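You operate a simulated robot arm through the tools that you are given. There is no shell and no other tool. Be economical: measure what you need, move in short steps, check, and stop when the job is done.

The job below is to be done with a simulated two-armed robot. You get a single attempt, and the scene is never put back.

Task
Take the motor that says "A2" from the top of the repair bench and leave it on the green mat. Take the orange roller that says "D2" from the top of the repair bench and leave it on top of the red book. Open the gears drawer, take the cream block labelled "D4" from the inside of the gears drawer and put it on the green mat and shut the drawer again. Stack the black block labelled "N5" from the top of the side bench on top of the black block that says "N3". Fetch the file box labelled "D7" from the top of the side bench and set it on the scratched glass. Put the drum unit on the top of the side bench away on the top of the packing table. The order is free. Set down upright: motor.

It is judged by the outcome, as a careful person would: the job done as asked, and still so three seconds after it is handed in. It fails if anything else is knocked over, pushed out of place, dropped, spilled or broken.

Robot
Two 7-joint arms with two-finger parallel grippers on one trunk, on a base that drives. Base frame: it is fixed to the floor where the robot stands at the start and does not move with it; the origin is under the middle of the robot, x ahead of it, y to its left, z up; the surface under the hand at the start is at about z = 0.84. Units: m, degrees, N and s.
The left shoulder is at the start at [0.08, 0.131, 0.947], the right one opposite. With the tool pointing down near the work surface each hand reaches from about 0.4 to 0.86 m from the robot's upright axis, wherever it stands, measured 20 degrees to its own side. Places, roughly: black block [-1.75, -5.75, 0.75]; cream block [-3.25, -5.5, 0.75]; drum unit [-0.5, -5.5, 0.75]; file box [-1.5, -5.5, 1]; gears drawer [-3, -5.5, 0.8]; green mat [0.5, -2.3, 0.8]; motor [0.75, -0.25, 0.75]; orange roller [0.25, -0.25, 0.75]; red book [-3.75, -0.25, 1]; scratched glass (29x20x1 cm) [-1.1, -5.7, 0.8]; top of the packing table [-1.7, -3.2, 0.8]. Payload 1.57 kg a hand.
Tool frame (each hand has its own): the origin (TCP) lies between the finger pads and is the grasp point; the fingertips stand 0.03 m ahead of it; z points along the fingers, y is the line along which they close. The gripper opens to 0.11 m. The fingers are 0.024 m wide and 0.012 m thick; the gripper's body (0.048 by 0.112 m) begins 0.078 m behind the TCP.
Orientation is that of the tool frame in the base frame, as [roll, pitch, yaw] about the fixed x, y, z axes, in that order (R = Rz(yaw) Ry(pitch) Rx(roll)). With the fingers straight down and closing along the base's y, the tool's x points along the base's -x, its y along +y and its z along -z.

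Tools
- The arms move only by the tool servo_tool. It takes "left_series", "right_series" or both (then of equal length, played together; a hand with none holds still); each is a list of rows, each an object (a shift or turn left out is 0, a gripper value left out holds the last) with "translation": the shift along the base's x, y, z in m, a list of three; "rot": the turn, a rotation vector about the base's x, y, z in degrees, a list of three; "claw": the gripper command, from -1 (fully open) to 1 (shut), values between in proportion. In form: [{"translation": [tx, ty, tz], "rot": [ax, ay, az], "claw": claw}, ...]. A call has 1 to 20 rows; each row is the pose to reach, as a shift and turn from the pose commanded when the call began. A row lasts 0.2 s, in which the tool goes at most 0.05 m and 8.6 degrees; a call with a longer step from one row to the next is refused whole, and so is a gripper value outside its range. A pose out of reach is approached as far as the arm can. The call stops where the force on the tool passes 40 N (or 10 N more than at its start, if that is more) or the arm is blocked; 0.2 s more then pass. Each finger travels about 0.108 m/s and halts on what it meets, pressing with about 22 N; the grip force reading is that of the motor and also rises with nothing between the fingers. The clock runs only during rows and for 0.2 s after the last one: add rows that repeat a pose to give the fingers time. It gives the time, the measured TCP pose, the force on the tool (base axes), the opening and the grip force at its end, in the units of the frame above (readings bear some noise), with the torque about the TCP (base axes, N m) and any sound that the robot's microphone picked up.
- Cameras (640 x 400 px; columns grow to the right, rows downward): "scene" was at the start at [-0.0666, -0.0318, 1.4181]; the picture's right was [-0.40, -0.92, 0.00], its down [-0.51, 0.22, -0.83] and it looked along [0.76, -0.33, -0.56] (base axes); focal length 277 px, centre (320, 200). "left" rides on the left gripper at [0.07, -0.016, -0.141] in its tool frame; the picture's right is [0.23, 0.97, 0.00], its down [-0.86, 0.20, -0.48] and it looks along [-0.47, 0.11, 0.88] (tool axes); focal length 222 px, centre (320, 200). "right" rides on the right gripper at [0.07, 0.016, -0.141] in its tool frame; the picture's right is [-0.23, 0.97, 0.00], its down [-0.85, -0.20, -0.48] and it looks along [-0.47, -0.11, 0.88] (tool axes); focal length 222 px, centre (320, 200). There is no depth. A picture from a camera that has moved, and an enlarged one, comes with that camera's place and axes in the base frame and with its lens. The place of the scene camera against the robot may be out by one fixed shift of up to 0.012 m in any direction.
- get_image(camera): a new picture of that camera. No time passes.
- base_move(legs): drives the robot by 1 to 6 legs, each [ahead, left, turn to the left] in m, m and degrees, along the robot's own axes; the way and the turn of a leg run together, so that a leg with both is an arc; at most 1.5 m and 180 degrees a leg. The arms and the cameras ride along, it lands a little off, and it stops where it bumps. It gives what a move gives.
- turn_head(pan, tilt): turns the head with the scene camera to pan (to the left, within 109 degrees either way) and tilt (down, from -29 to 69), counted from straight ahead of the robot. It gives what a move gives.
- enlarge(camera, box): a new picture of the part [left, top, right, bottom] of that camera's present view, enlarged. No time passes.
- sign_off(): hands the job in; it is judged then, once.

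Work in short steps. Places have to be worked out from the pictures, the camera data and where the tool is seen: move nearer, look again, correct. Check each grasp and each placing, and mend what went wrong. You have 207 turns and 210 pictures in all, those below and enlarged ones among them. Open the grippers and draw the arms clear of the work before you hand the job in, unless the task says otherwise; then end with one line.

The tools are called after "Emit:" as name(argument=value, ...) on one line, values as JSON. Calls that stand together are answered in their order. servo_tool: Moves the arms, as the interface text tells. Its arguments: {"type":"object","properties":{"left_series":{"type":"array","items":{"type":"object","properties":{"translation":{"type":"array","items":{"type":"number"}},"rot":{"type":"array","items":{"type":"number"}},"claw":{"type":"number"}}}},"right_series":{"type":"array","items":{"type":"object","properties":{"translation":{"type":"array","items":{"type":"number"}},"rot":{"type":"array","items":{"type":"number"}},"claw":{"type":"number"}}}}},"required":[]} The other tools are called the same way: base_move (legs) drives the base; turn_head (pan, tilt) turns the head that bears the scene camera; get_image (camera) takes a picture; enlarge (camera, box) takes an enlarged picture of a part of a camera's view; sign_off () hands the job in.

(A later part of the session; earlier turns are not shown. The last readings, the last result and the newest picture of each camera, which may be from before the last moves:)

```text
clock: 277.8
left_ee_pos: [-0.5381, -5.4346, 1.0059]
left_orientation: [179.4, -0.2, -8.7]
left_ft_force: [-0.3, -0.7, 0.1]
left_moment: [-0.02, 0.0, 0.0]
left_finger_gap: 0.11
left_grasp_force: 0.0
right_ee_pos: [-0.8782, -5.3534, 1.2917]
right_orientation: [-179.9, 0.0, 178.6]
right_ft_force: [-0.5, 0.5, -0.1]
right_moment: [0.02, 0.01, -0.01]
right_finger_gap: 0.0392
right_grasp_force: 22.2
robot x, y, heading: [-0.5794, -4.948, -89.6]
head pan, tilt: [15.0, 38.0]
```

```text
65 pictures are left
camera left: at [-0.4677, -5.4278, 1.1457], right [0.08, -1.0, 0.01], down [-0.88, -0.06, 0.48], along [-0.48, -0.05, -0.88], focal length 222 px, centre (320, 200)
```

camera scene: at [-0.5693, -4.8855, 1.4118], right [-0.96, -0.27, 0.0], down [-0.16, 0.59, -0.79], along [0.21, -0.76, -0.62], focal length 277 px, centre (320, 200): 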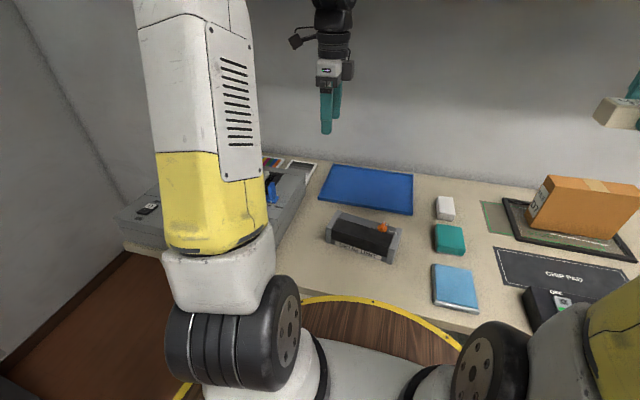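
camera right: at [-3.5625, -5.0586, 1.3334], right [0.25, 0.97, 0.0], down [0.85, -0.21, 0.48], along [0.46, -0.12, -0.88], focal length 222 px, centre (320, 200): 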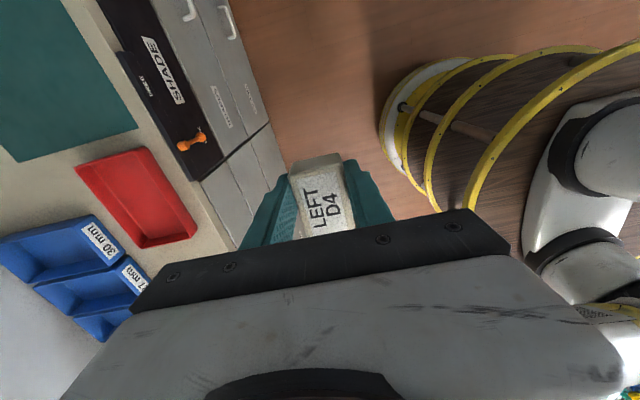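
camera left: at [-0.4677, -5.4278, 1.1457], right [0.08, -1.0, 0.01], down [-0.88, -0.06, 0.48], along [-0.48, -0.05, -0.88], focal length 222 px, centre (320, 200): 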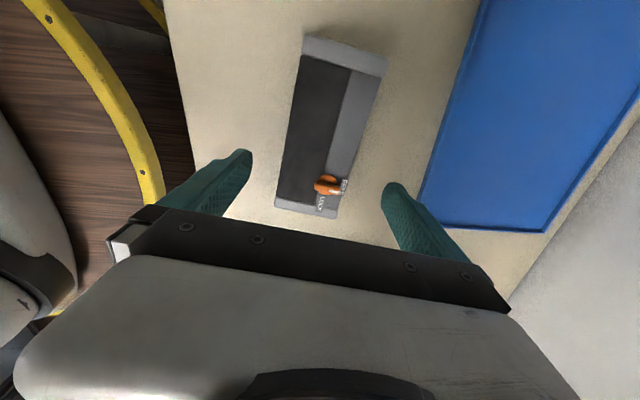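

The wrist view puts the centre at (−0.530, −5.437), so it is well aligned. I lower astride the drum unit and close gently, then lift slightly.

Emit:
servo_tool(left_series=[{"translation": [0.006, -0.002, -0.03], "rot": [0, 0, 1.5]}, {"translation": [0.006, -0.002, -0.06], "rot": [0, 0, 1.5]}, {"translation": [0.006, -0.002, -0.09], "rot": [0, 0, 1.5]}, {"translation": [0.006, -0.002, -0.11], "rot": [0, 0, 1.5]}, {"translation": [0.006, -0.002, -0.125], "rot": [0, 0, 1.5]}, {"translation": [0.006, -0.002, -0.13], "rot": [0, 0, 1.5]}])

Emit:
get_image(camera="left")

```text
clock: 279.2
left_ee_pos: [-0.5331, -5.4359, 0.8748]
left_orientation: [179.4, -0.1, -7.1]
left_ft_force: [0.1, 0.6, -0.5]
left_moment: [-0.01, 0.0, 0.02]
left_finger_gap: 0.1102
left_grasp_force: 0.1
right_ee_pos: [-0.8782, -5.3532, 1.2917]
right_orientation: [180.0, 0.0, 178.6]
right_ft_force: [0.1, 0.5, -1.2]
right_moment: [0.0, -0.01, 0.01]
right_finger_gap: 0.039
right_grasp_force: 21.9
robot x, y, heading: [-0.5818, -4.9489, -89.5]
head pan, tilt: [15.0, 38.0]
```

```text
64 pictures are left
camera left: at [-0.4614, -5.4285, 1.0159], right [0.1, -0.99, 0.01], down [-0.87, -0.09, 0.48], along [-0.47, -0.06, -0.88], focal length 222 px, centre (320, 200)
```

left: 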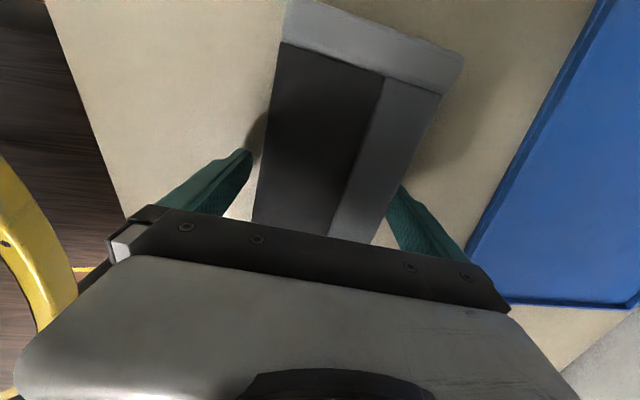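

The drum unit sits between the fingers. I close and test-lift slowly.

Emit:
servo_tool(left_series=[{"claw": 1}, {"claw": 1}, {"claw": 1}, {"claw": 1}, {"claw": 1}, {"translation": [0, 0, 0.003]}, {"translation": [0, 0, 0.007]}, {"translation": [0, 0, 0.012]}, {"translation": [0, 0, 0.018]}])

Emit:
enlarge(camera="scene", box=[265, 150, 425, 275])

```text
clock: 281.2
left_ee_pos: [-0.532, -5.4378, 0.8935]
left_orientation: [179.5, -0.2, -7.1]
left_ft_force: [-0.3, 0.0, -4.9]
left_moment: [0.01, 0.02, 0.01]
left_finger_gap: 0.0859
left_grasp_force: 22.1
right_ee_pos: [-0.8777, -5.3528, 1.291]
right_orientation: [-180.0, 0.0, 178.6]
right_ft_force: [0.5, -0.2, -0.8]
right_moment: [0.05, 0.0, 0.01]
right_finger_gap: 0.0395
right_grasp_force: 21.9
robot x, y, heading: [-0.5829, -4.9449, -89.7]
head pan, tilt: [15.0, 38.0]
```

```text
3.20 times, centred on (345, 212) of scene
camera zoom: at [-0.5692, -4.8857, 1.4118], right [-0.96, -0.27, 0.0], down [-0.16, 0.59, -0.79], along [0.21, -0.76, -0.62], focal length 888 px, centre (240, 160)
```

zoom: 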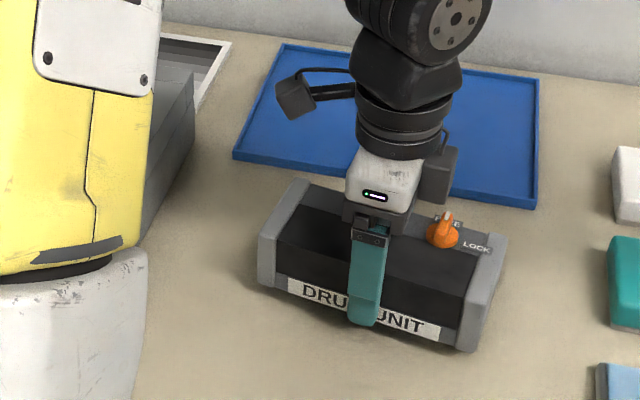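

The drum unit is held (4.9 N). I lift it, draw back, then drive back and turn to face the packing table.

Emit:
servo_tool(left_series=[{"translation": [0, 0, 0.008]}, {"translation": [0, 0, 0.018]}, {"translation": [0, 0, 0.032]}, {"translation": [0, 0, 0.05]}, {"translation": [0, 0, 0.07]}, {"translation": [0.01, 0, 0.09]}, {"translation": [0.02, 0, 0.11]}, {"translation": [0.03, 0.01, 0.13]}, {"translation": [0.04, 0.02, 0.15]}, {"translation": [0.05, 0.03, 0.17]}, {"translation": [0.06, 0.04, 0.19]}, {"translation": [0.07, 0.05, 0.21]}])

Emit:
base_move(legs=[[-0.45, 0.1, 0], [-0.3, 0, 0], [0, 0, -80]])

Emit:
turn_head(pan=0, tilt=28)

Emit:
get_image(camera="scene")

```text
clock: 283.8
left_ee_pos: [-0.462, -5.3879, 1.1043]
left_orientation: [179.4, -0.1, -7.1]
left_ft_force: [0.2, 0.7, -4.4]
left_moment: [0.03, 0.0, -0.01]
left_finger_gap: 0.0854
left_grasp_force: 21.7
right_ee_pos: [-0.8786, -5.3531, 1.2915]
right_orientation: [179.9, 0.0, 178.6]
right_ft_force: [-0.2, 0.0, -1.0]
right_moment: [0.03, 0.02, -0.02]
right_finger_gap: 0.039
right_grasp_force: 22.0
robot x, y, heading: [-0.5848, -4.9488, -89.5]
head pan, tilt: [15.0, 38.0]
```

```text
clock: 291.7
left_ee_pos: [-0.903, -4.3922, 1.1049]
left_orientation: [179.4, -0.2, -86.9]
left_ft_force: [0.2, 0.3, -3.6]
left_moment: [-0.01, -0.01, 0.0]
left_finger_gap: 0.0856
left_grasp_force: 21.7
right_ee_pos: [-0.9444, -3.9759, 1.2919]
right_orientation: [179.9, 0.0, 98.7]
right_ft_force: [-0.3, 0.8, -0.9]
right_moment: [-0.01, 0.01, -0.03]
right_finger_gap: 0.0388
right_grasp_force: 21.5
robot x, y, heading: [-0.4868, -4.1946, -169.4]
head pan, tilt: [15.0, 38.0]
```

```text
clock: 292.4
left_ee_pos: [-0.9039, -4.3913, 1.1042]
left_orientation: [179.3, -0.2, -86.9]
left_ft_force: [0.4, 0.0, -4.3]
left_moment: [0.02, 0.0, 0.03]
left_finger_gap: 0.0856
left_grasp_force: 22.3
right_ee_pos: [-0.9447, -3.9773, 1.2916]
right_orientation: [180.0, 0.0, 98.7]
right_ft_force: [0.3, -0.6, 0.4]
right_moment: [0.03, 0.0, -0.02]
right_finger_gap: 0.0389
right_grasp_force: 21.6
robot x, y, heading: [-0.4918, -4.194, -169.0]
head pan, tilt: [0.0, 28.0]
```

```text
62 pictures are left
camera scene: at [-0.4511, -4.1822, 1.4272], right [-0.19, 0.98, 0.0], down [0.46, 0.09, -0.88], along [-0.87, -0.16, -0.47], focal length 277 px, centre (320, 200)
```

scene: 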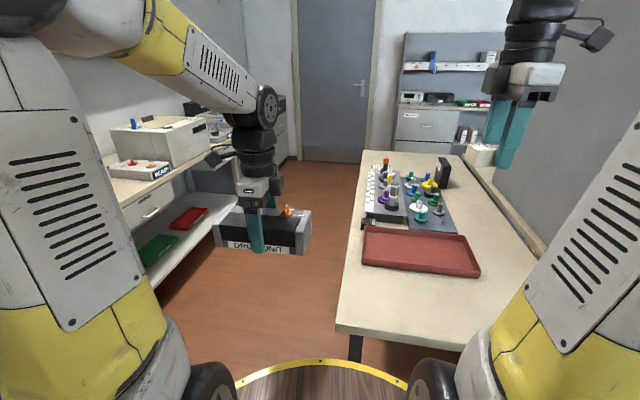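

This half is a different (back-to-back) table; the packing table is the north one centred at y≈−3.2. I drive around: north along x≈−0.35, then turn to face it from the north side.

Emit:
base_move(legs=[[-0.15, 0, 0], [0, 0, -101], [1.0, 0, 0], [1.0, 0, 0], [0, 0, 170]])

Emit:
turn_head(pan=-35, tilt=25)

Emit:
get_image(camera="scene")

```text
clock: 314.6
left_ee_pos: [-0.2941, -2.6306, 1.1043]
left_orientation: [179.4, -0.3, -17.5]
left_ft_force: [-0.4, -0.2, -4.2]
left_moment: [-0.02, 0.01, 0.02]
left_finger_gap: 0.0852
left_grasp_force: 22.2
right_ee_pos: [-0.6991, -2.5208, 1.2921]
right_orientation: [-179.9, 0.1, 168.2]
right_ft_force: [-0.3, -0.5, -0.7]
right_moment: [-0.01, -0.02, 0.05]
right_finger_gap: 0.0392
right_grasp_force: 21.3
robot x, y, heading: [-0.3367, -2.1755, -100.0]
head pan, tilt: [0.0, 28.0]
```

```text
clock: 315.6
left_ee_pos: [-0.2943, -2.6299, 1.1042]
left_orientation: [179.5, -0.1, -17.5]
left_ft_force: [-0.5, -0.2, -4.1]
left_moment: [0.02, 0.02, 0.01]
left_finger_gap: 0.085
left_grasp_force: 22.3
right_ee_pos: [-0.6981, -2.5209, 1.2914]
right_orientation: [180.0, 0.1, 168.2]
right_ft_force: [0.1, -0.6, 0.0]
right_moment: [0.02, 0.04, -0.01]
right_finger_gap: 0.0391
right_grasp_force: 22.3
robot x, y, heading: [-0.3342, -2.1751, -99.7]
head pan, tilt: [-35.0, 25.0]
```

```text
61 pictures are left
camera scene: at [-0.3834, -2.0977, 1.4321], right [-0.71, 0.71, 0.0], down [0.3, 0.3, -0.91], along [-0.64, -0.64, -0.42], focal length 277 px, centre (320, 200)
```

scene: 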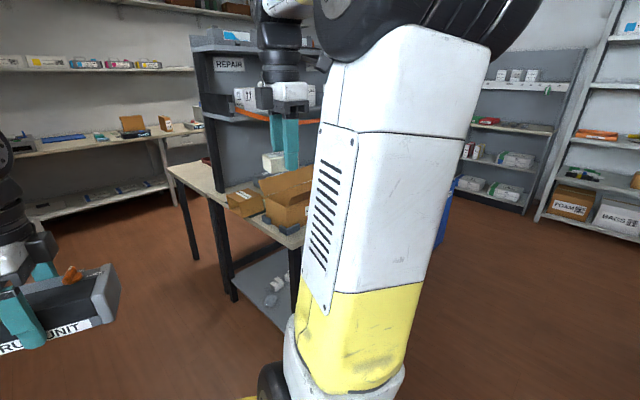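

I'm right by the mat, so I place D4 first: turn to face the mat bench and drive up.

Emit:
base_move(legs=[[0, 0, 99.7], [0.29, 0, 0]])

Emit:
turn_head(pan=-10, tilt=40)

Emit:
get_image(camera="scene")

```text
clock: 321.8
left_ee_pos: [0.3972, -2.0622, 1.1049]
left_orientation: [179.3, -0.2, 82.0]
left_ft_force: [-0.3, -0.7, -4.0]
left_moment: [0.03, 0.01, -0.02]
left_finger_gap: 0.0853
left_grasp_force: 21.8
right_ee_pos: [0.3558, -2.4769, 1.2925]
right_orientation: [179.9, 0.0, -92.3]
right_ft_force: [-0.1, 0.0, -0.1]
right_moment: [0.01, 0.0, 0.02]
right_finger_gap: 0.0391
right_grasp_force: 22.0
robot x, y, heading: [-0.0483, -2.1773, -0.6]
head pan, tilt: [-35.0, 25.0]
```

```text
clock: 322.7
left_ee_pos: [0.3961, -2.0624, 1.1044]
left_orientation: [179.4, 0.0, 81.9]
left_ft_force: [0.2, 0.2, -5.0]
left_moment: [-0.01, 0.0, 0.0]
left_finger_gap: 0.0853
left_grasp_force: 22.1
right_ee_pos: [0.3564, -2.478, 1.2917]
right_orientation: [-179.9, 0.0, -92.3]
right_ft_force: [-0.3, 0.1, -0.6]
right_moment: [-0.01, 0.0, 0.0]
right_finger_gap: 0.0389
right_grasp_force: 21.6
robot x, y, heading: [-0.0511, -2.1751, -0.2]
head pan, tilt: [-10.0, 40.0]
```

```text
60 pictures are left
camera scene: at [-0.1109, -2.1866, 1.4088], right [-0.18, -0.98, 0.0], down [-0.63, 0.12, -0.77], along [0.75, -0.14, -0.64], focal length 277 px, centre (320, 200)
```

scene: 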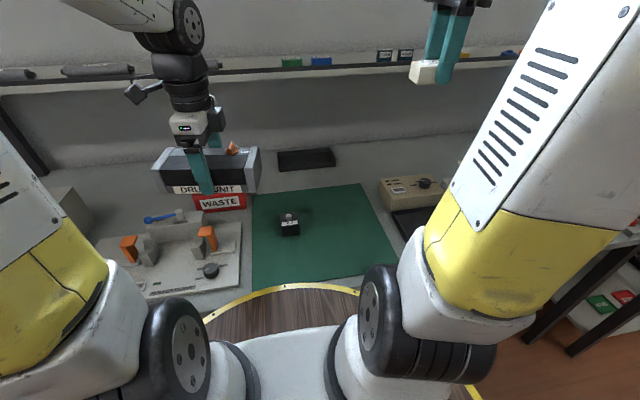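

Motor stands at left on the mat; the right part is free. I bring D4 over (0.45, −2.375) and lower to just above the mat.

Emit:
servo_tool(right_series=[{"translation": [0.015, 0.015, -0.04]}, {"translation": [0.03, 0.03, -0.08]}, {"translation": [0.045, 0.045, -0.12]}, {"translation": [0.06, 0.06, -0.16]}, {"translation": [0.075, 0.075, -0.2]}, {"translation": [0.09, 0.09, -0.24]}, {"translation": [0.094, 0.103, -0.28]}, {"translation": [0.094, 0.103, -0.32]}, {"translation": [0.094, 0.103, -0.36]}, {"translation": [0.094, 0.103, -0.39]}, {"translation": [0.094, 0.103, -0.41]}, {"translation": [0.094, 0.103, -0.425]}])

Emit:
get_image(camera="right")

```text
clock: 325.3
left_ee_pos: [0.3968, -2.0619, 1.1038]
left_orientation: [179.4, -0.2, 81.8]
left_ft_force: [0.1, -0.7, -3.5]
left_moment: [0.0, -0.02, -0.02]
left_finger_gap: 0.0852
left_grasp_force: 22.3
right_ee_pos: [0.449, -2.3739, 0.8663]
right_orientation: [-180.0, 0.0, -92.3]
right_ft_force: [0.5, 0.0, -1.6]
right_moment: [0.0, 0.01, -0.03]
right_finger_gap: 0.0388
right_grasp_force: 21.7
robot x, y, heading: [-0.0459, -2.1767, -0.2]
head pan, tilt: [-10.0, 40.0]
```

```text
59 pictures are left
camera right: at [0.4296, -2.4426, 1.0076], right [-0.96, 0.27, 0.0], down [0.23, 0.85, 0.48], along [0.13, 0.46, -0.88], focal length 222 px, centre (320, 200)
```

right: 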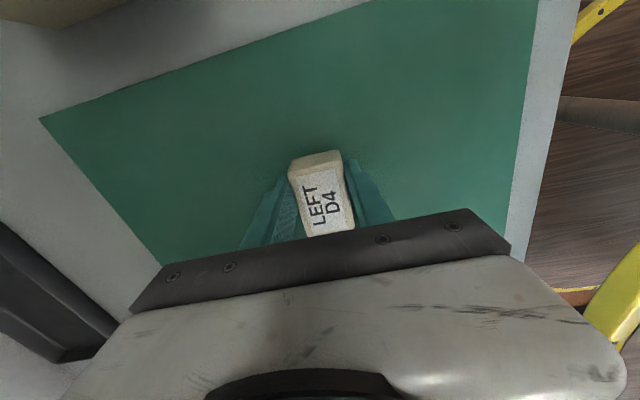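

D4 is over the mat with good margins. I lower in small steps to contact.

Emit:
servo_tool(right_series=[{"translation": [0, 0, -0.006]}, {"translation": [0, 0, -0.01]}, {"translation": [0, 0, -0.013]}, {"translation": [0, 0, -0.016]}, {"translation": [0, 0, -0.019]}, {"translation": [0, 0, -0.022]}])

```text
clock: 326.3
left_ee_pos: [0.3961, -2.062, 1.1046]
left_orientation: [179.5, -0.1, 81.7]
left_ft_force: [-0.2, -0.6, -4.2]
left_moment: [-0.03, -0.01, 0.04]
left_finger_gap: 0.0848
left_grasp_force: 22.6
right_ee_pos: [0.4499, -2.3743, 0.8527]
right_orientation: [-179.9, -0.1, -92.4]
right_ft_force: [-4.4, 0.0, 12.9]
right_moment: [0.05, 0.31, 0.03]
right_finger_gap: 0.0389
right_grasp_force: 22.2
robot x, y, heading: [-0.0488, -2.1736, -0.6]
head pan, tilt: [-10.0, 40.0]
stopped in row 5 (right hand): the force on the tool passed its limit at 47 N (the readings are from after the stop); the commanded pose is now the measured one
```

Contact with the mat. I release and rise.

Emit:
servo_tool(right_series=[{"translation": [0, 0, 0.001], "claw": 0.2}, {"translation": [0, 0, 0.001], "claw": 0.1}, {"translation": [0, 0, 0.001], "claw": -0.1}, {"translation": [0, 0, 0.001], "claw": -0.1}, {"translation": [0, 0, 0.02]}, {"translation": [0, 0, 0.05]}, {"translation": [0, 0, 0.09]}, {"translation": [-0.01, -0.01, 0.13]}, {"translation": [-0.02, -0.02, 0.17]}, {"translation": [-0.04, -0.04, 0.2]}, {"translation": [-0.06, -0.06, 0.23]}, {"translation": [-0.08, -0.08, 0.26]}])

Emit:
get_image(camera="right")

Emit:
get_image(camera="scene")

```text
clock: 328.9
left_ee_pos: [0.3975, -2.062, 1.1033]
left_orientation: [179.4, -0.2, 81.9]
left_ft_force: [-0.5, -0.3, -4.6]
left_moment: [-0.01, 0.03, 0.0]
left_finger_gap: 0.0847
left_grasp_force: 22.0
right_ee_pos: [0.3713, -2.4545, 1.1115]
right_orientation: [-179.9, 0.0, -92.3]
right_ft_force: [0.1, -0.1, -0.3]
right_moment: [-0.03, 0.02, 0.01]
right_finger_gap: 0.0604
right_grasp_force: 0.0
robot x, y, heading: [-0.0454, -2.1737, -0.3]
head pan, tilt: [-10.0, 40.0]
```

```text
58 pictures are left
camera right: at [0.3509, -2.5223, 1.2529], right [-0.96, 0.27, 0.0], down [0.23, 0.85, 0.48], along [0.13, 0.46, -0.88], focal length 222 px, centre (320, 200)
```

right: 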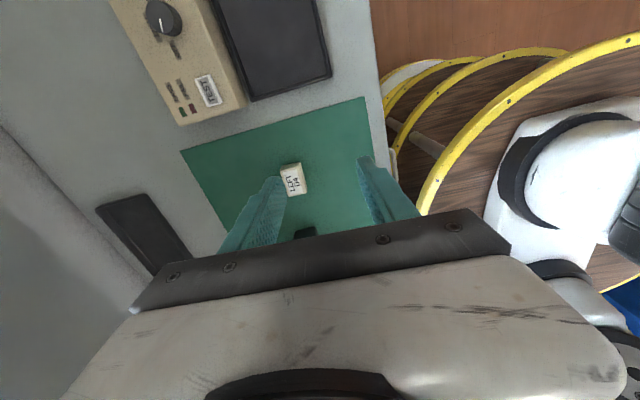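

```text
57 pictures are left
camera scene: at [-0.1106, -2.1865, 1.4088], right [-0.18, -0.98, 0.0], down [-0.63, 0.12, -0.77], along [0.75, -0.14, -0.64], focal length 277 px, centre (320, 200)
```

scene: 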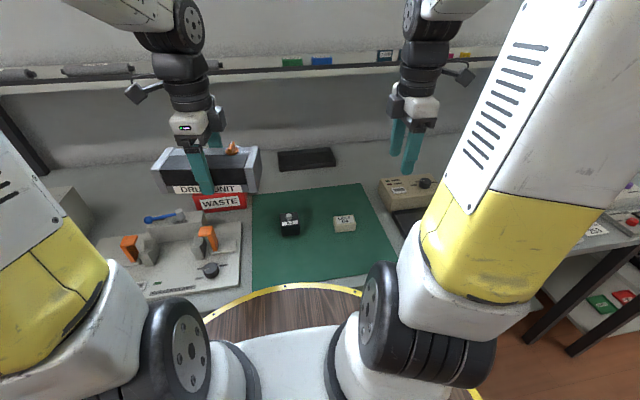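

Motor and D4 are both on the mat. Now I back off, turn to face south, and strafe west along the packing table's north edge.

Emit:
base_move(legs=[[-0.4, 0, 0], [0, 0, -90], [0, -0.6, 0]])

Emit:
turn_head(pan=0, tilt=30)

Emit:
get_image(camera="scene")

```text
clock: 338.1
left_ee_pos: [-0.9245, -2.6216, 1.1039]
left_orientation: [179.4, -0.2, -7.4]
left_ft_force: [-0.3, -1.3, -4.2]
left_moment: [0.03, 0.0, 0.0]
left_finger_gap: 0.0851
left_grasp_force: 22.3
right_ee_pos: [-1.3155, -2.5996, 1.112]
right_orientation: [-179.8, -0.1, 178.4]
right_ft_force: [-0.1, 0.0, 0.2]
right_moment: [-0.02, 0.01, 0.02]
right_finger_gap: 0.0606
right_grasp_force: 0.1
robot x, y, heading: [-1.0385, -2.1764, -89.9]
head pan, tilt: [-10.0, 40.0]
```

```text
clock: 338.9
left_ee_pos: [-0.924, -2.6202, 1.1045]
left_orientation: [179.5, -0.2, -7.3]
left_ft_force: [0.1, -0.2, -3.7]
left_moment: [0.0, 0.02, 0.0]
left_finger_gap: 0.0847
left_grasp_force: 22.0
right_ee_pos: [-1.3162, -2.5989, 1.1115]
right_orientation: [-179.9, -0.2, 178.4]
right_ft_force: [0.2, 0.0, 1.0]
right_moment: [0.0, -0.04, 0.01]
right_finger_gap: 0.0603
right_grasp_force: 0.1
robot x, y, heading: [-1.0447, -2.1783, -89.7]
head pan, tilt: [0.0, 30.0]
```

```text
56 pictures are left
camera scene: at [-1.0521, -2.1251, 1.4241], right [-1.0, 0.0, 0.0], down [0.0, 0.5, -0.87], along [0.0, -0.87, -0.5], focal length 277 px, centre (320, 200)
```

scene: 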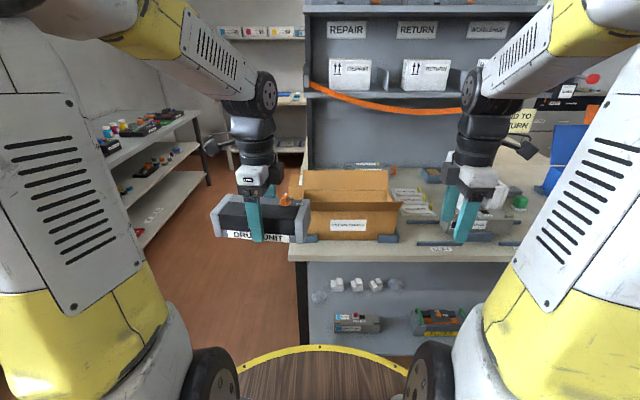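

The table's east part holds a carton. I strafe further west to find a free spot.

Emit:
base_move(legs=[[0, -0.6, 0]])

Emit:
turn_head(pan=0, tilt=38)

Emit:
get_image(camera="scene")

```text
clock: 342.3
left_ee_pos: [-1.5267, -2.6228, 1.1039]
left_orientation: [179.4, -0.2, -7.7]
left_ft_force: [-1.1, 1.2, -4.6]
left_moment: [0.03, 0.03, 0.01]
left_finger_gap: 0.0849
left_grasp_force: 22.1
right_ee_pos: [-1.9182, -2.5996, 1.1113]
right_orientation: [-179.9, -0.1, 178.0]
right_ft_force: [0.1, 0.1, 0.0]
right_moment: [0.0, 0.03, 0.01]
right_finger_gap: 0.0605
right_grasp_force: 0.1
robot x, y, heading: [-1.642, -2.1809, -90.2]
head pan, tilt: [0.0, 30.0]
```

```text
clock: 342.9
left_ee_pos: [-1.5259, -2.6227, 1.1048]
left_orientation: [179.4, -0.2, -7.6]
left_ft_force: [1.6, -0.1, -4.6]
left_moment: [0.0, 0.02, 0.04]
left_finger_gap: 0.0847
left_grasp_force: 21.6
right_ee_pos: [-1.9196, -2.6, 1.1116]
right_orientation: [-179.9, -0.1, 178.0]
right_ft_force: [-0.3, -0.1, -0.6]
right_moment: [0.04, 0.0, 0.02]
right_finger_gap: 0.0606
right_grasp_force: 0.0
robot x, y, heading: [-1.6451, -2.1813, -90.0]
head pan, tilt: [0.0, 38.0]
```

```text
55 pictures are left
camera scene: at [-1.6525, -2.1227, 1.4118], right [-1.0, 0.0, 0.0], down [0.0, 0.62, -0.79], along [0.0, -0.79, -0.62], focal length 277 px, centre (320, 200)
```

scene: 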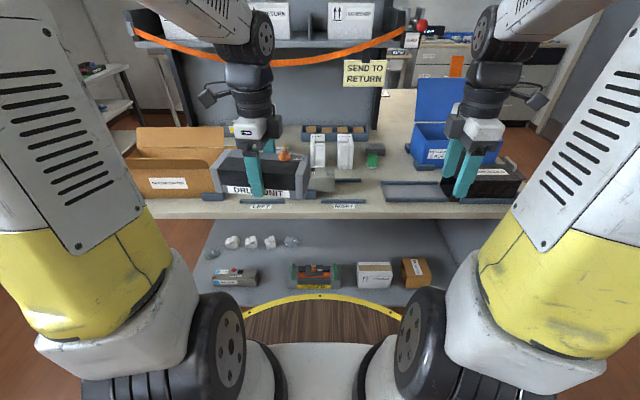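

I zoom in to find a clear patch on the packing table.

Emit:
enlarge(camera="scene", box=[200, 100, 520, 225])

Emit:
get_image(camera="right")

```text
2.00 times, centred on (360, 162) of scene
camera zoom: at [-1.6525, -2.1227, 1.4118], right [-1.0, 0.0, 0.0], down [0.0, 0.62, -0.79], along [0.0, -0.79, -0.62], focal length 555 px, centre (240, 275)
```

zoom: 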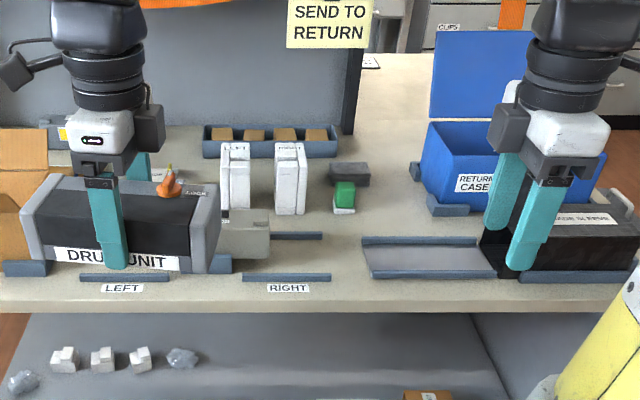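

```text
53 pictures are left
camera right: at [-1.9889, -2.5802, 1.2526], right [0.26, 0.97, 0.0], down [0.85, -0.23, 0.48], along [0.46, -0.13, -0.88], focal length 222 px, centre (320, 200)
```

right: 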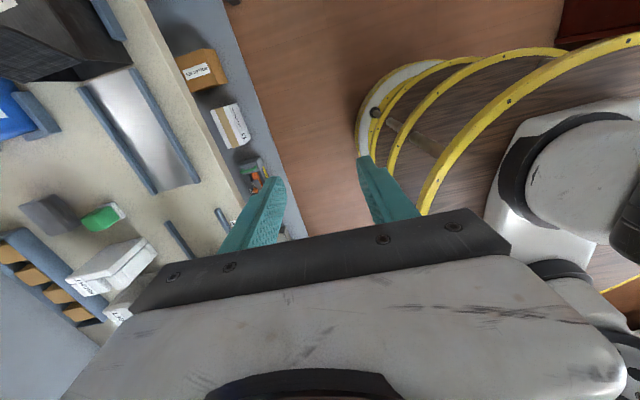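

The patch under the drum is hidden. I raise the left hand aside and look again.

Emit:
servo_tool(left_series=[{"translation": [0.03, 0.01, 0.03]}, {"translation": [0.06, 0.02, 0.06]}, {"translation": [0.1, 0.03, 0.09]}, {"translation": [0.14, 0.04, 0.12]}])

Emit:
turn_head(pan=0, tilt=45)

Emit:
enlarge(camera="scene", box=[120, 20, 520, 200])

```text
refused: row 3 steps farther than a row can; nothing moved
```

```text
clock: 343.6
left_ee_pos: [-1.5272, -2.6225, 1.1043]
left_orientation: [179.5, -0.2, -7.6]
left_ft_force: [0.3, 0.5, -4.3]
left_moment: [0.01, 0.01, 0.01]
left_finger_gap: 0.0849
left_grasp_force: 22.4
right_ee_pos: [-1.9198, -2.5994, 1.1107]
right_orientation: [-179.9, -0.2, 178.1]
right_ft_force: [0.0, 0.4, 0.0]
right_moment: [-0.02, 0.03, 0.0]
right_finger_gap: 0.0604
right_grasp_force: 0.0
robot x, y, heading: [-1.6447, -2.1798, -90.1]
head pan, tilt: [0.0, 45.0]
```

```text
1.60 times, centred on (320, 110) of scene
camera zoom: at [-1.6525, -2.1177, 1.4015], right [-1.0, 0.0, 0.0], down [0.0, 0.71, -0.71], along [0.0, -0.71, -0.71], focal length 444 px, centre (320, 344)
```

zoom: 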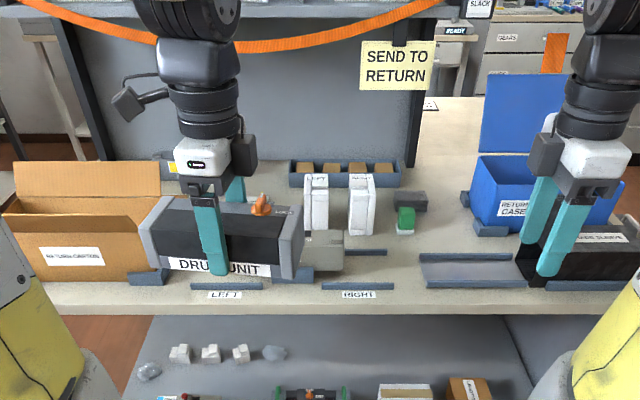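

One row was too long. I repeat the aside move with smaller steps and look at the bay marked LEFT.

Emit:
servo_tool(left_series=[{"translation": [0.03, 0.01, 0.03]}, {"translation": [0.06, 0.01, 0.06]}, {"translation": [0.09, 0.01, 0.09]}, {"translation": [0.12, 0.01, 0.12]}, {"translation": [0.15, 0.01, 0.14]}, {"translation": [0.18, 0.01, 0.16]}])

Emit:
enlarge(camera="scene", box=[120, 20, 520, 200])

```text
clock: 345.0
left_ee_pos: [-1.3474, -2.6115, 1.2654]
left_orientation: [179.3, -0.3, -7.7]
left_ft_force: [0.0, 0.3, -4.6]
left_moment: [0.01, 0.0, 0.03]
left_finger_gap: 0.0847
left_grasp_force: 22.2
right_ee_pos: [-1.919, -2.6003, 1.1107]
right_orientation: [-179.9, -0.1, 178.0]
right_ft_force: [0.4, -0.1, -0.3]
right_moment: [0.0, -0.04, -0.01]
right_finger_gap: 0.0604
right_grasp_force: 0.1
robot x, y, heading: [-1.6461, -2.1792, -90.1]
head pan, tilt: [0.0, 45.0]
```

```text
1.60 times, centred on (320, 110) of scene
camera zoom: at [-1.6527, -2.1177, 1.4015], right [-1.0, 0.0, 0.0], down [0.0, 0.71, -0.71], along [0.0, -0.71, -0.71], focal length 444 px, centre (320, 344)
```

zoom: 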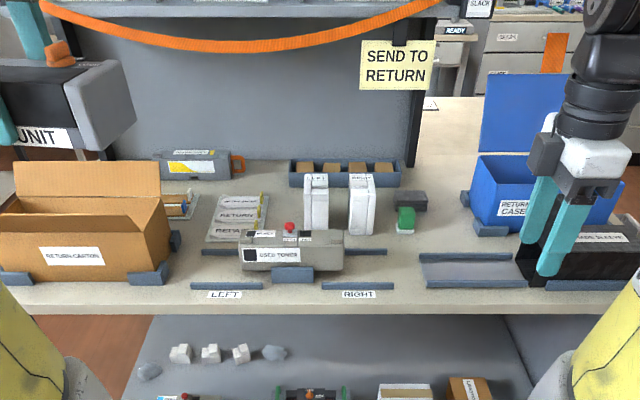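

The bay is occupied. The open strip right of the panel, left of the blue case, looks best; I zoom in on it.

Emit:
enlarge(camera="scene", box=[340, 60, 480, 200])

```text
2.86 times, centred on (410, 130) of scene
camera zoom: at [-1.6527, -2.1177, 1.4015], right [-1.0, 0.0, 0.0], down [0.0, 0.71, -0.71], along [0.0, -0.71, -0.71], focal length 793 px, centre (63, 400)
```

zoom: 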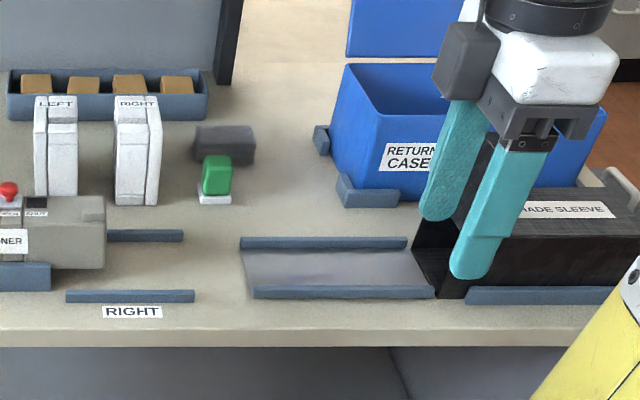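

The table is crowded; the rail-lined slot next to the SHADE SLEEVE plus the open area beside it may be the free place. I look at it with the right wrist camera.

Emit:
enlarge(camera="right", box=[0, 0, 260, 270])

```text
1.48 times, centred on (130, 135) of right
camera zoom: at [-1.989, -2.5802, 1.2525], right [0.26, 0.97, 0.0], down [0.85, -0.23, 0.48], along [0.46, -0.13, -0.88], focal length 329 px, centre (602, 296)
```

zoom: 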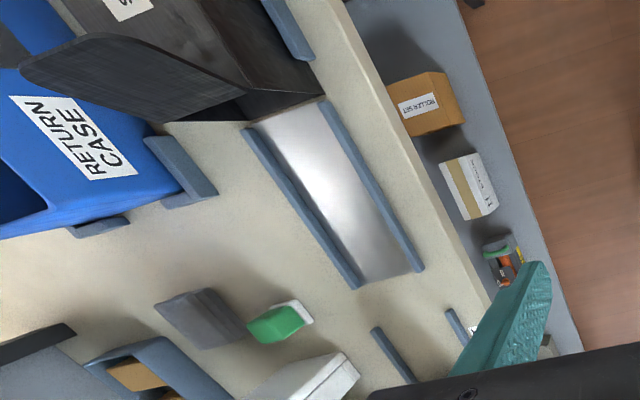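

The best clear spot is right of the panel, behind the small dark cube: around (−1.975, −3.31), long side along y. I raise and retract the right hand, then move closer to inspect it.

Emit:
servo_tool(right_series=[{"translation": [0, 0.03, 0.03]}, {"translation": [-0.02, 0.06, 0.06]}, {"translation": [-0.05, 0.08, 0.09]}, {"translation": [-0.08, 0.09, 0.11]}])

Emit:
base_move(legs=[[0, -0.42, 0], [0.26, 0, 0]])

Emit:
turn_head(pan=0, tilt=45)

Emit:
get_image(camera="scene")

```text
clock: 346.0
left_ee_pos: [-1.3471, -2.6129, 1.2658]
left_orientation: [179.5, -0.2, -7.6]
left_ft_force: [-0.2, -0.1, -4.6]
left_moment: [0.02, 0.06, 0.01]
left_finger_gap: 0.0849
left_grasp_force: 22.3
right_ee_pos: [-1.9997, -2.5086, 1.2215]
right_orientation: [-179.9, -0.1, 178.2]
right_ft_force: [0.3, -0.1, 1.2]
right_moment: [0.05, 0.03, -0.01]
right_finger_gap: 0.0606
right_grasp_force: 0.1
robot x, y, heading: [-1.6427, -2.1786, -90.1]
head pan, tilt: [0.0, 45.0]
```

```text
clock: 350.1
left_ee_pos: [-1.7654, -2.8701, 1.2656]
left_orientation: [179.5, -0.2, -7.6]
left_ft_force: [-0.3, 0.5, -4.0]
left_moment: [-0.01, 0.03, 0.0]
left_finger_gap: 0.0848
left_grasp_force: 21.5
right_ee_pos: [-2.4166, -2.7675, 1.2222]
right_orientation: [180.0, -0.2, 178.2]
right_ft_force: [0.4, 0.5, -0.2]
right_moment: [-0.02, -0.02, -0.02]
right_finger_gap: 0.0603
right_grasp_force: 0.1
robot x, y, heading: [-2.0603, -2.4367, -90.3]
head pan, tilt: [0.0, 45.0]
```

```text
clock: 350.7
left_ee_pos: [-1.7657, -2.8704, 1.2664]
left_orientation: [179.5, -0.1, -7.6]
left_ft_force: [-0.9, 0.5, -3.1]
left_moment: [0.03, 0.05, 0.03]
left_finger_gap: 0.0848
left_grasp_force: 21.7
right_ee_pos: [-2.4169, -2.7681, 1.2219]
right_orientation: [-179.9, -0.2, 178.2]
right_ft_force: [0.5, -0.1, 0.3]
right_moment: [-0.01, -0.04, -0.04]
right_finger_gap: 0.0608
right_grasp_force: 0.0
robot x, y, heading: [-2.0615, -2.4344, -90.2]
head pan, tilt: [0.0, 45.0]
```

```text
48 pictures are left
camera scene: at [-2.0701, -2.3758, 1.4015], right [-1.0, 0.0, 0.0], down [0.0, 0.71, -0.71], along [0.0, -0.71, -0.71], focal length 277 px, centre (320, 200)
```

scene: 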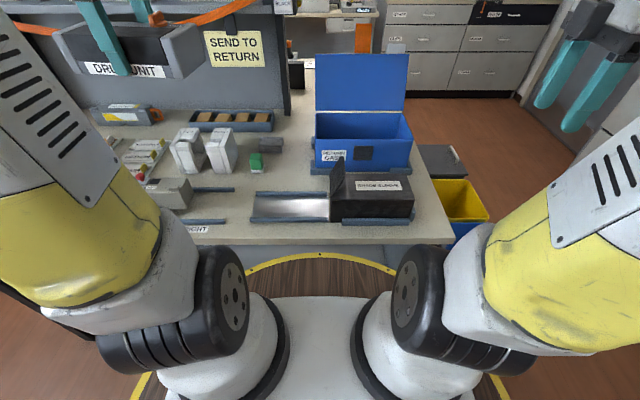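

I zoom on the candidate spot between panel, cube and blue case.

Emit:
enlarge(camera="scene", box=[180, 50, 460, 245])

```text
2.05 times, centred on (320, 148) of scene
camera zoom: at [-2.0701, -2.3758, 1.4015], right [-1.0, 0.0, 0.0], down [0.0, 0.71, -0.71], along [0.0, -0.71, -0.71], focal length 569 px, centre (320, 308)
```

zoom: 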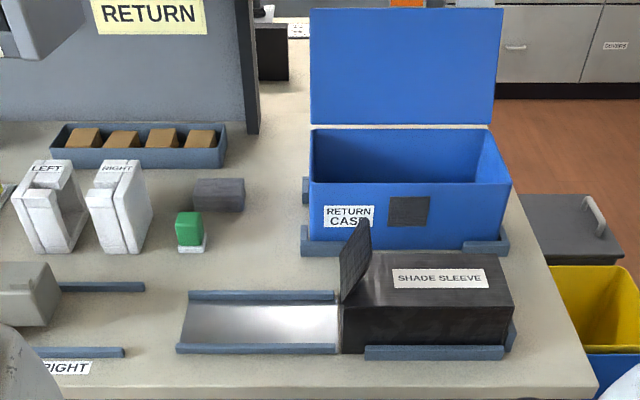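

The gap there measures x −1.944…−2.039 and beyond the cube it widens. I move the base up, and turn the drum so its long side runs along y, lowering to a travel height.

Emit:
base_move(legs=[[0.07, -0.05, 0]])

Emit:
servo_tool(left_series=[{"rot": [0, 0, 7], "translation": [0, 0.01, 0]}, {"rot": [0, 0, 14], "translation": [0, 0.02, 0]}, {"rot": [0, 0, 21], "translation": [0, 0.03, 0]}, {"rot": [0, 0, 28], "translation": [-0.01, 0.04, 0]}, {"rot": [0, 0, 35], "translation": [-0.03, 0.05, 0]}, {"rot": [0, 0, 42], "translation": [-0.05, 0.06, 0]}, {"rot": [0, 0, 49], "translation": [-0.07, 0.06, -0.01]}, {"rot": [0, 0, 56], "translation": [-0.09, 0.06, -0.03]}, {"rot": [0, 0, 63], "translation": [-0.11, 0.06, -0.05]}, {"rot": [0, 0, 70], "translation": [-0.13, 0.06, -0.07]}, {"rot": [0, 0, 77], "translation": [-0.15, 0.06, -0.09]}, {"rot": [0, 0, 84], "translation": [-0.16, 0.06, -0.11]}, {"rot": [0, 0, 91], "translation": [-0.17, 0.06, -0.13]}, {"rot": [0, 0, 97.6], "translation": [-0.17, 0.06, -0.15]}])

Emit:
get_image(camera="scene")

```text
clock: 351.8
left_ee_pos: [-1.8158, -2.9407, 1.2658]
left_orientation: [179.3, -0.1, -7.5]
left_ft_force: [0.4, -0.2, -4.1]
left_moment: [0.02, 0.0, -0.01]
left_finger_gap: 0.0849
left_grasp_force: 22.1
right_ee_pos: [-2.4662, -2.8396, 1.222]
right_orientation: [-179.9, -0.1, 178.3]
right_ft_force: [0.9, 0.4, 0.3]
right_moment: [0.01, 0.02, -0.01]
right_finger_gap: 0.0605
right_grasp_force: 0.1
robot x, y, heading: [-2.1106, -2.5076, -89.6]
head pan, tilt: [0.0, 45.0]
```

```text
clock: 354.8
left_ee_pos: [-1.9867, -2.8809, 1.116]
left_orientation: [179.4, -0.1, 90.2]
left_ft_force: [0.2, -0.4, -4.6]
left_moment: [-0.01, 0.01, -0.01]
left_finger_gap: 0.0848
left_grasp_force: 22.0
right_ee_pos: [-2.4671, -2.8375, 1.2217]
right_orientation: [-179.9, -0.1, 178.2]
right_ft_force: [-0.5, 0.7, 0.6]
right_moment: [0.03, 0.02, -0.02]
right_finger_gap: 0.0604
right_grasp_force: 0.0
robot x, y, heading: [-2.1146, -2.5083, -89.9]
head pan, tilt: [0.0, 45.0]
```

```text
46 pictures are left
camera scene: at [-2.1208, -2.4464, 1.4015], right [-1.0, 0.0, 0.0], down [0.0, 0.71, -0.71], along [0.0, -0.71, -0.71], focal length 277 px, centre (320, 200)
```

scene: 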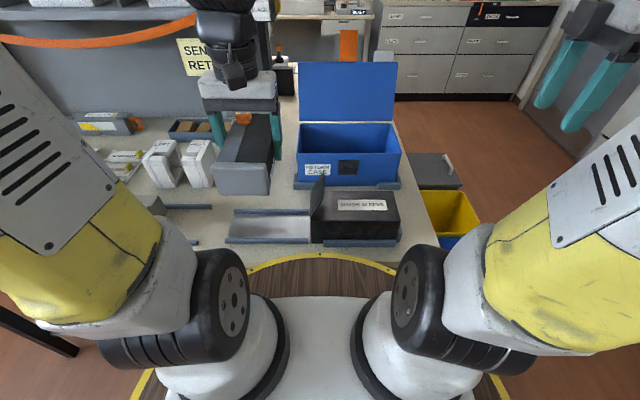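

The drum is aligned with the gap. I lower to about 8 cm above the table and slide in part-way for a check.

Emit:
servo_tool(left_series=[{"translation": [0.001, 0, -0.04]}, {"translation": [0.002, -0.02, -0.08]}, {"translation": [0.002, -0.05, -0.12]}, {"translation": [0.002, -0.08, -0.15]}, {"translation": [0.002, -0.12, -0.16]}, {"translation": [0.002, -0.16, -0.16]}, {"translation": [0.002, -0.2, -0.16]}, {"translation": [0.002, -0.24, -0.16]}, {"translation": [0.002, -0.28, -0.16]}])

Emit:
get_image(camera="scene")

Emit:
get_image(camera="left")

```text
clock: 356.8
left_ee_pos: [-1.9834, -3.1615, 0.9546]
left_orientation: [179.4, -0.1, 90.0]
left_ft_force: [-0.2, 0.3, -3.8]
left_moment: [-0.02, -0.01, -0.02]
left_finger_gap: 0.085
left_grasp_force: 22.3
right_ee_pos: [-2.4686, -2.8389, 1.2223]
right_orientation: [-179.9, -0.2, 178.2]
right_ft_force: [-0.1, 0.8, -0.9]
right_moment: [-0.04, -0.03, -0.02]
right_finger_gap: 0.0603
right_grasp_force: 0.1
robot x, y, heading: [-2.1129, -2.5076, -90.0]
head pan, tilt: [0.0, 45.0]
```

```text
45 pictures are left
camera scene: at [-2.1208, -2.4462, 1.4015], right [-1.0, 0.0, 0.0], down [0.0, 0.71, -0.71], along [0.0, -0.71, -0.71], focal length 277 px, centre (320, 200)
```

scene: 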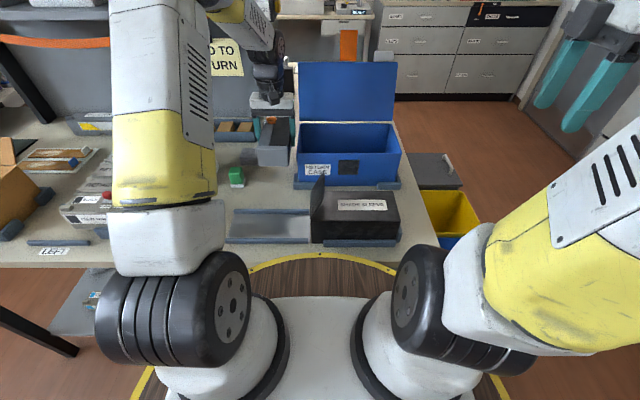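

```text
44 pictures are left
camera left: at [-2.001, -3.0928, 1.0963], right [0.97, 0.23, 0.01], down [0.2, -0.86, 0.48], along [0.12, -0.46, -0.88], focal length 222 px, centre (320, 200)
```

left: 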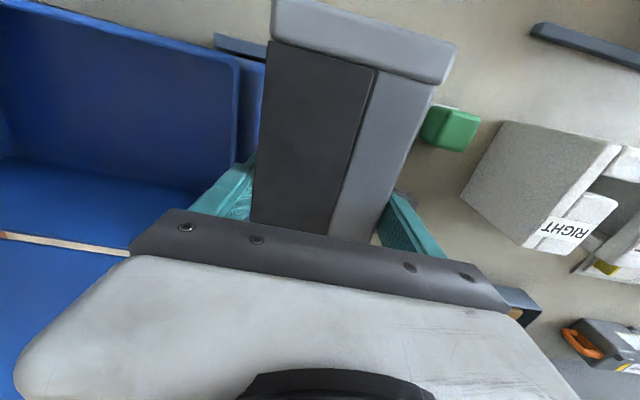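

The blue case's rim is very close to the left finger here, so I shift 1 cm east while passing it, then continue back to y≈−3.318.

Emit:
servo_tool(left_series=[{"translation": [0.01, 0, 0]}, {"translation": [0.012, -0.03, 0]}, {"translation": [0.012, -0.06, 0]}, {"translation": [0.012, -0.09, 0]}, {"translation": [0.01, -0.12, 0]}, {"translation": [0.005, -0.145, 0]}, {"translation": [0.002, -0.156, 0]}])

Emit:
get_image(camera="left")

Emit:
enlarge(camera="scene", box=[200, 50, 340, 220])

```text
clock: 358.4
left_ee_pos: [-1.9797, -3.3091, 0.9368]
left_orientation: [179.5, -2.2, 90.0]
left_ft_force: [0.0, 0.0, -4.4]
left_moment: [0.03, 0.0, 0.01]
left_finger_gap: 0.0847
left_grasp_force: 22.0
right_ee_pos: [-2.4648, -2.8394, 1.2223]
right_orientation: [-179.9, -0.2, 178.2]
right_ft_force: [-0.3, 0.0, -0.1]
right_moment: [-0.02, -0.02, 0.01]
right_finger_gap: 0.0603
right_grasp_force: 0.0
robot x, y, heading: [-2.1136, -2.5093, -89.8]
head pan, tilt: [0.0, 45.0]
```

```text
43 pictures are left
camera left: at [-1.9977, -3.2466, 1.0794], right [0.97, 0.23, 0.02], down [0.2, -0.87, 0.45], along [0.12, -0.43, -0.89], focal length 222 px, centre (320, 200)
```

left: 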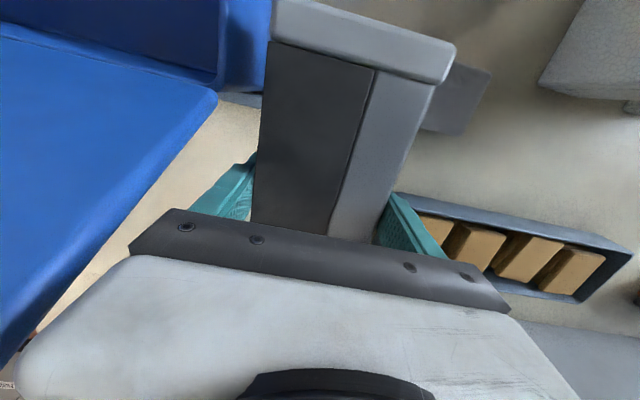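

```text
2.35 times, centred on (270, 135) of scene
camera zoom: at [-2.1182, -2.4467, 1.4014], right [-1.0, 0.0, 0.0], down [0.0, 0.71, -0.71], along [0.0, -0.71, -0.71], focal length 653 px, centre (438, 353)
```

zoom: 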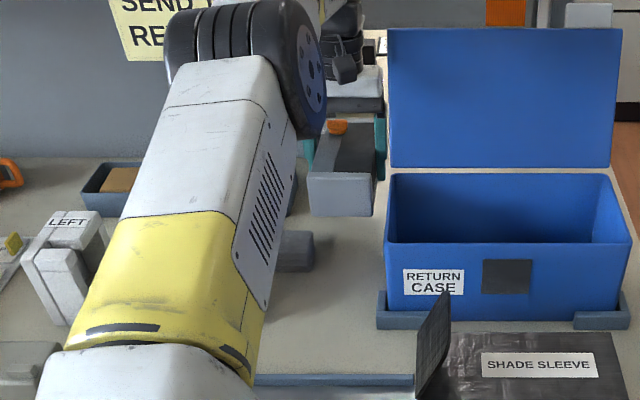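

The arm is at its reach limit (slight tilt). I pull the hand back 4 cm, creep the base forward 2.5 cm, and re-level.

Emit:
servo_tool(left_series=[{"translation": [-0.001, 0.02, 0]}, {"translation": [-0.002, 0.045, 0]}, {"translation": [-0.002, 0.045, 0]}])

Emit:
base_move(legs=[[0.03, 0, 0]])

```text
clock: 359.1
left_ee_pos: [-1.9854, -3.2666, 0.9293]
left_orientation: [179.4, -2.5, 89.8]
left_ft_force: [3.9, -0.1, -5.5]
left_moment: [0.06, 0.17, 0.09]
left_finger_gap: 0.0848
left_grasp_force: 22.1
right_ee_pos: [-2.4676, -2.8438, 1.2205]
right_orientation: [179.8, -0.1, 178.0]
right_ft_force: [-1.0, 0.8, 1.0]
right_moment: [0.02, -0.03, -0.02]
right_finger_gap: 0.0603
right_grasp_force: 0.0
robot x, y, heading: [-2.1089, -2.512, -90.0]
head pan, tilt: [0.0, 45.0]
```

```text
clock: 360.0
left_ee_pos: [-1.9848, -3.2678, 0.9226]
left_orientation: [179.2, -5.0, 89.5]
left_ft_force: [-0.1, -0.2, -4.2]
left_moment: [0.02, -0.02, -0.02]
left_finger_gap: 0.0848
left_grasp_force: 21.7
right_ee_pos: [-2.4661, -2.8602, 1.2255]
right_orientation: [-179.5, -0.1, 178.1]
right_ft_force: [0.5, -0.4, -0.3]
right_moment: [0.03, 0.0, 0.02]
right_finger_gap: 0.0604
right_grasp_force: 0.0
robot x, y, heading: [-2.112, -2.537, -90.0]
head pan, tilt: [0.0, 45.0]
```

The hand did not follow the base, so the arm is touching something. I look before doing anything else.

Emit:
turn_head(pan=8, tilt=30)

Emit:
get_image(camera="scene")

Emit:
enlarge(camera="scene", box=[200, 20, 400, 200])

```text
clock: 360.8
left_ee_pos: [-1.9847, -3.2727, 0.9172]
left_orientation: [179.1, -5.4, 89.5]
left_ft_force: [2.1, 0.0, -5.6]
left_moment: [0.04, 0.08, 0.03]
left_finger_gap: 0.0849
left_grasp_force: 22.0
right_ee_pos: [-2.4672, -2.8689, 1.2232]
right_orientation: [-179.9, -0.1, 178.2]
right_ft_force: [-0.1, 0.2, 0.4]
right_moment: [-0.02, 0.01, -0.02]
right_finger_gap: 0.0608
right_grasp_force: 0.0
robot x, y, heading: [-2.1108, -2.5353, -90.0]
head pan, tilt: [8.0, 30.0]
```

```text
41 pictures are left
camera scene: at [-2.1081, -2.484, 1.424], right [-0.99, -0.14, 0.0], down [-0.07, 0.5, -0.87], along [0.12, -0.86, -0.5], focal length 277 px, centre (320, 200)
```

scene: 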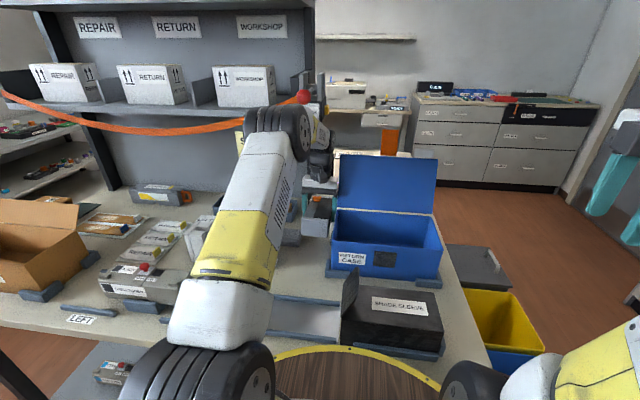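

```text
2.22 times, centred on (300, 110) of scene
camera zoom: at [-2.1081, -2.484, 1.424], right [-0.99, -0.14, 0.0], down [-0.07, 0.5, -0.87], along [0.12, -0.86, -0.5], focal length 616 px, centre (364, 400)
```

zoom: 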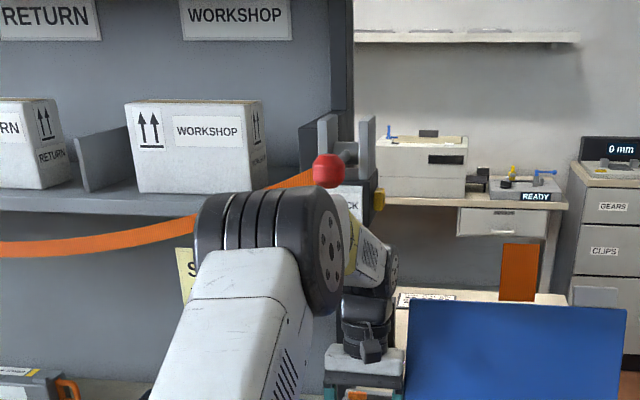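

The forearm is pressing against the shelf-end hardware. I back the base 6 cm straight to relieve it.

Emit:
base_move(legs=[[-0.06, 0, 0]])

Emit:
enlarge(camera="scene", box=[200, 20, 400, 200])

```text
clock: 361.7
left_ee_pos: [-1.9859, -3.2131, 0.9185]
left_orientation: [179.0, -5.3, 89.4]
left_ft_force: [-0.1, -0.7, -5.2]
left_moment: [0.0, 0.01, 0.01]
left_finger_gap: 0.0847
left_grasp_force: 22.4
right_ee_pos: [-2.4669, -2.8068, 1.2206]
right_orientation: [-180.0, 0.0, 178.2]
right_ft_force: [-0.1, 0.2, 0.6]
right_moment: [-0.04, 0.01, -0.02]
right_finger_gap: 0.0603
right_grasp_force: 0.0
robot x, y, heading: [-2.1102, -2.4784, -89.7]
head pan, tilt: [8.0, 30.0]
```

```text
2.22 times, centred on (300, 110) of scene
camera zoom: at [-2.1083, -2.4239, 1.4241], right [-0.99, -0.14, 0.0], down [-0.07, 0.5, -0.87], along [0.12, -0.86, -0.5], focal length 616 px, centre (364, 400)
```

zoom: 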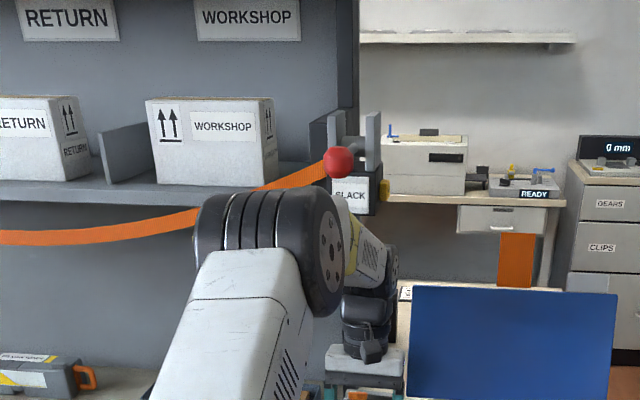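

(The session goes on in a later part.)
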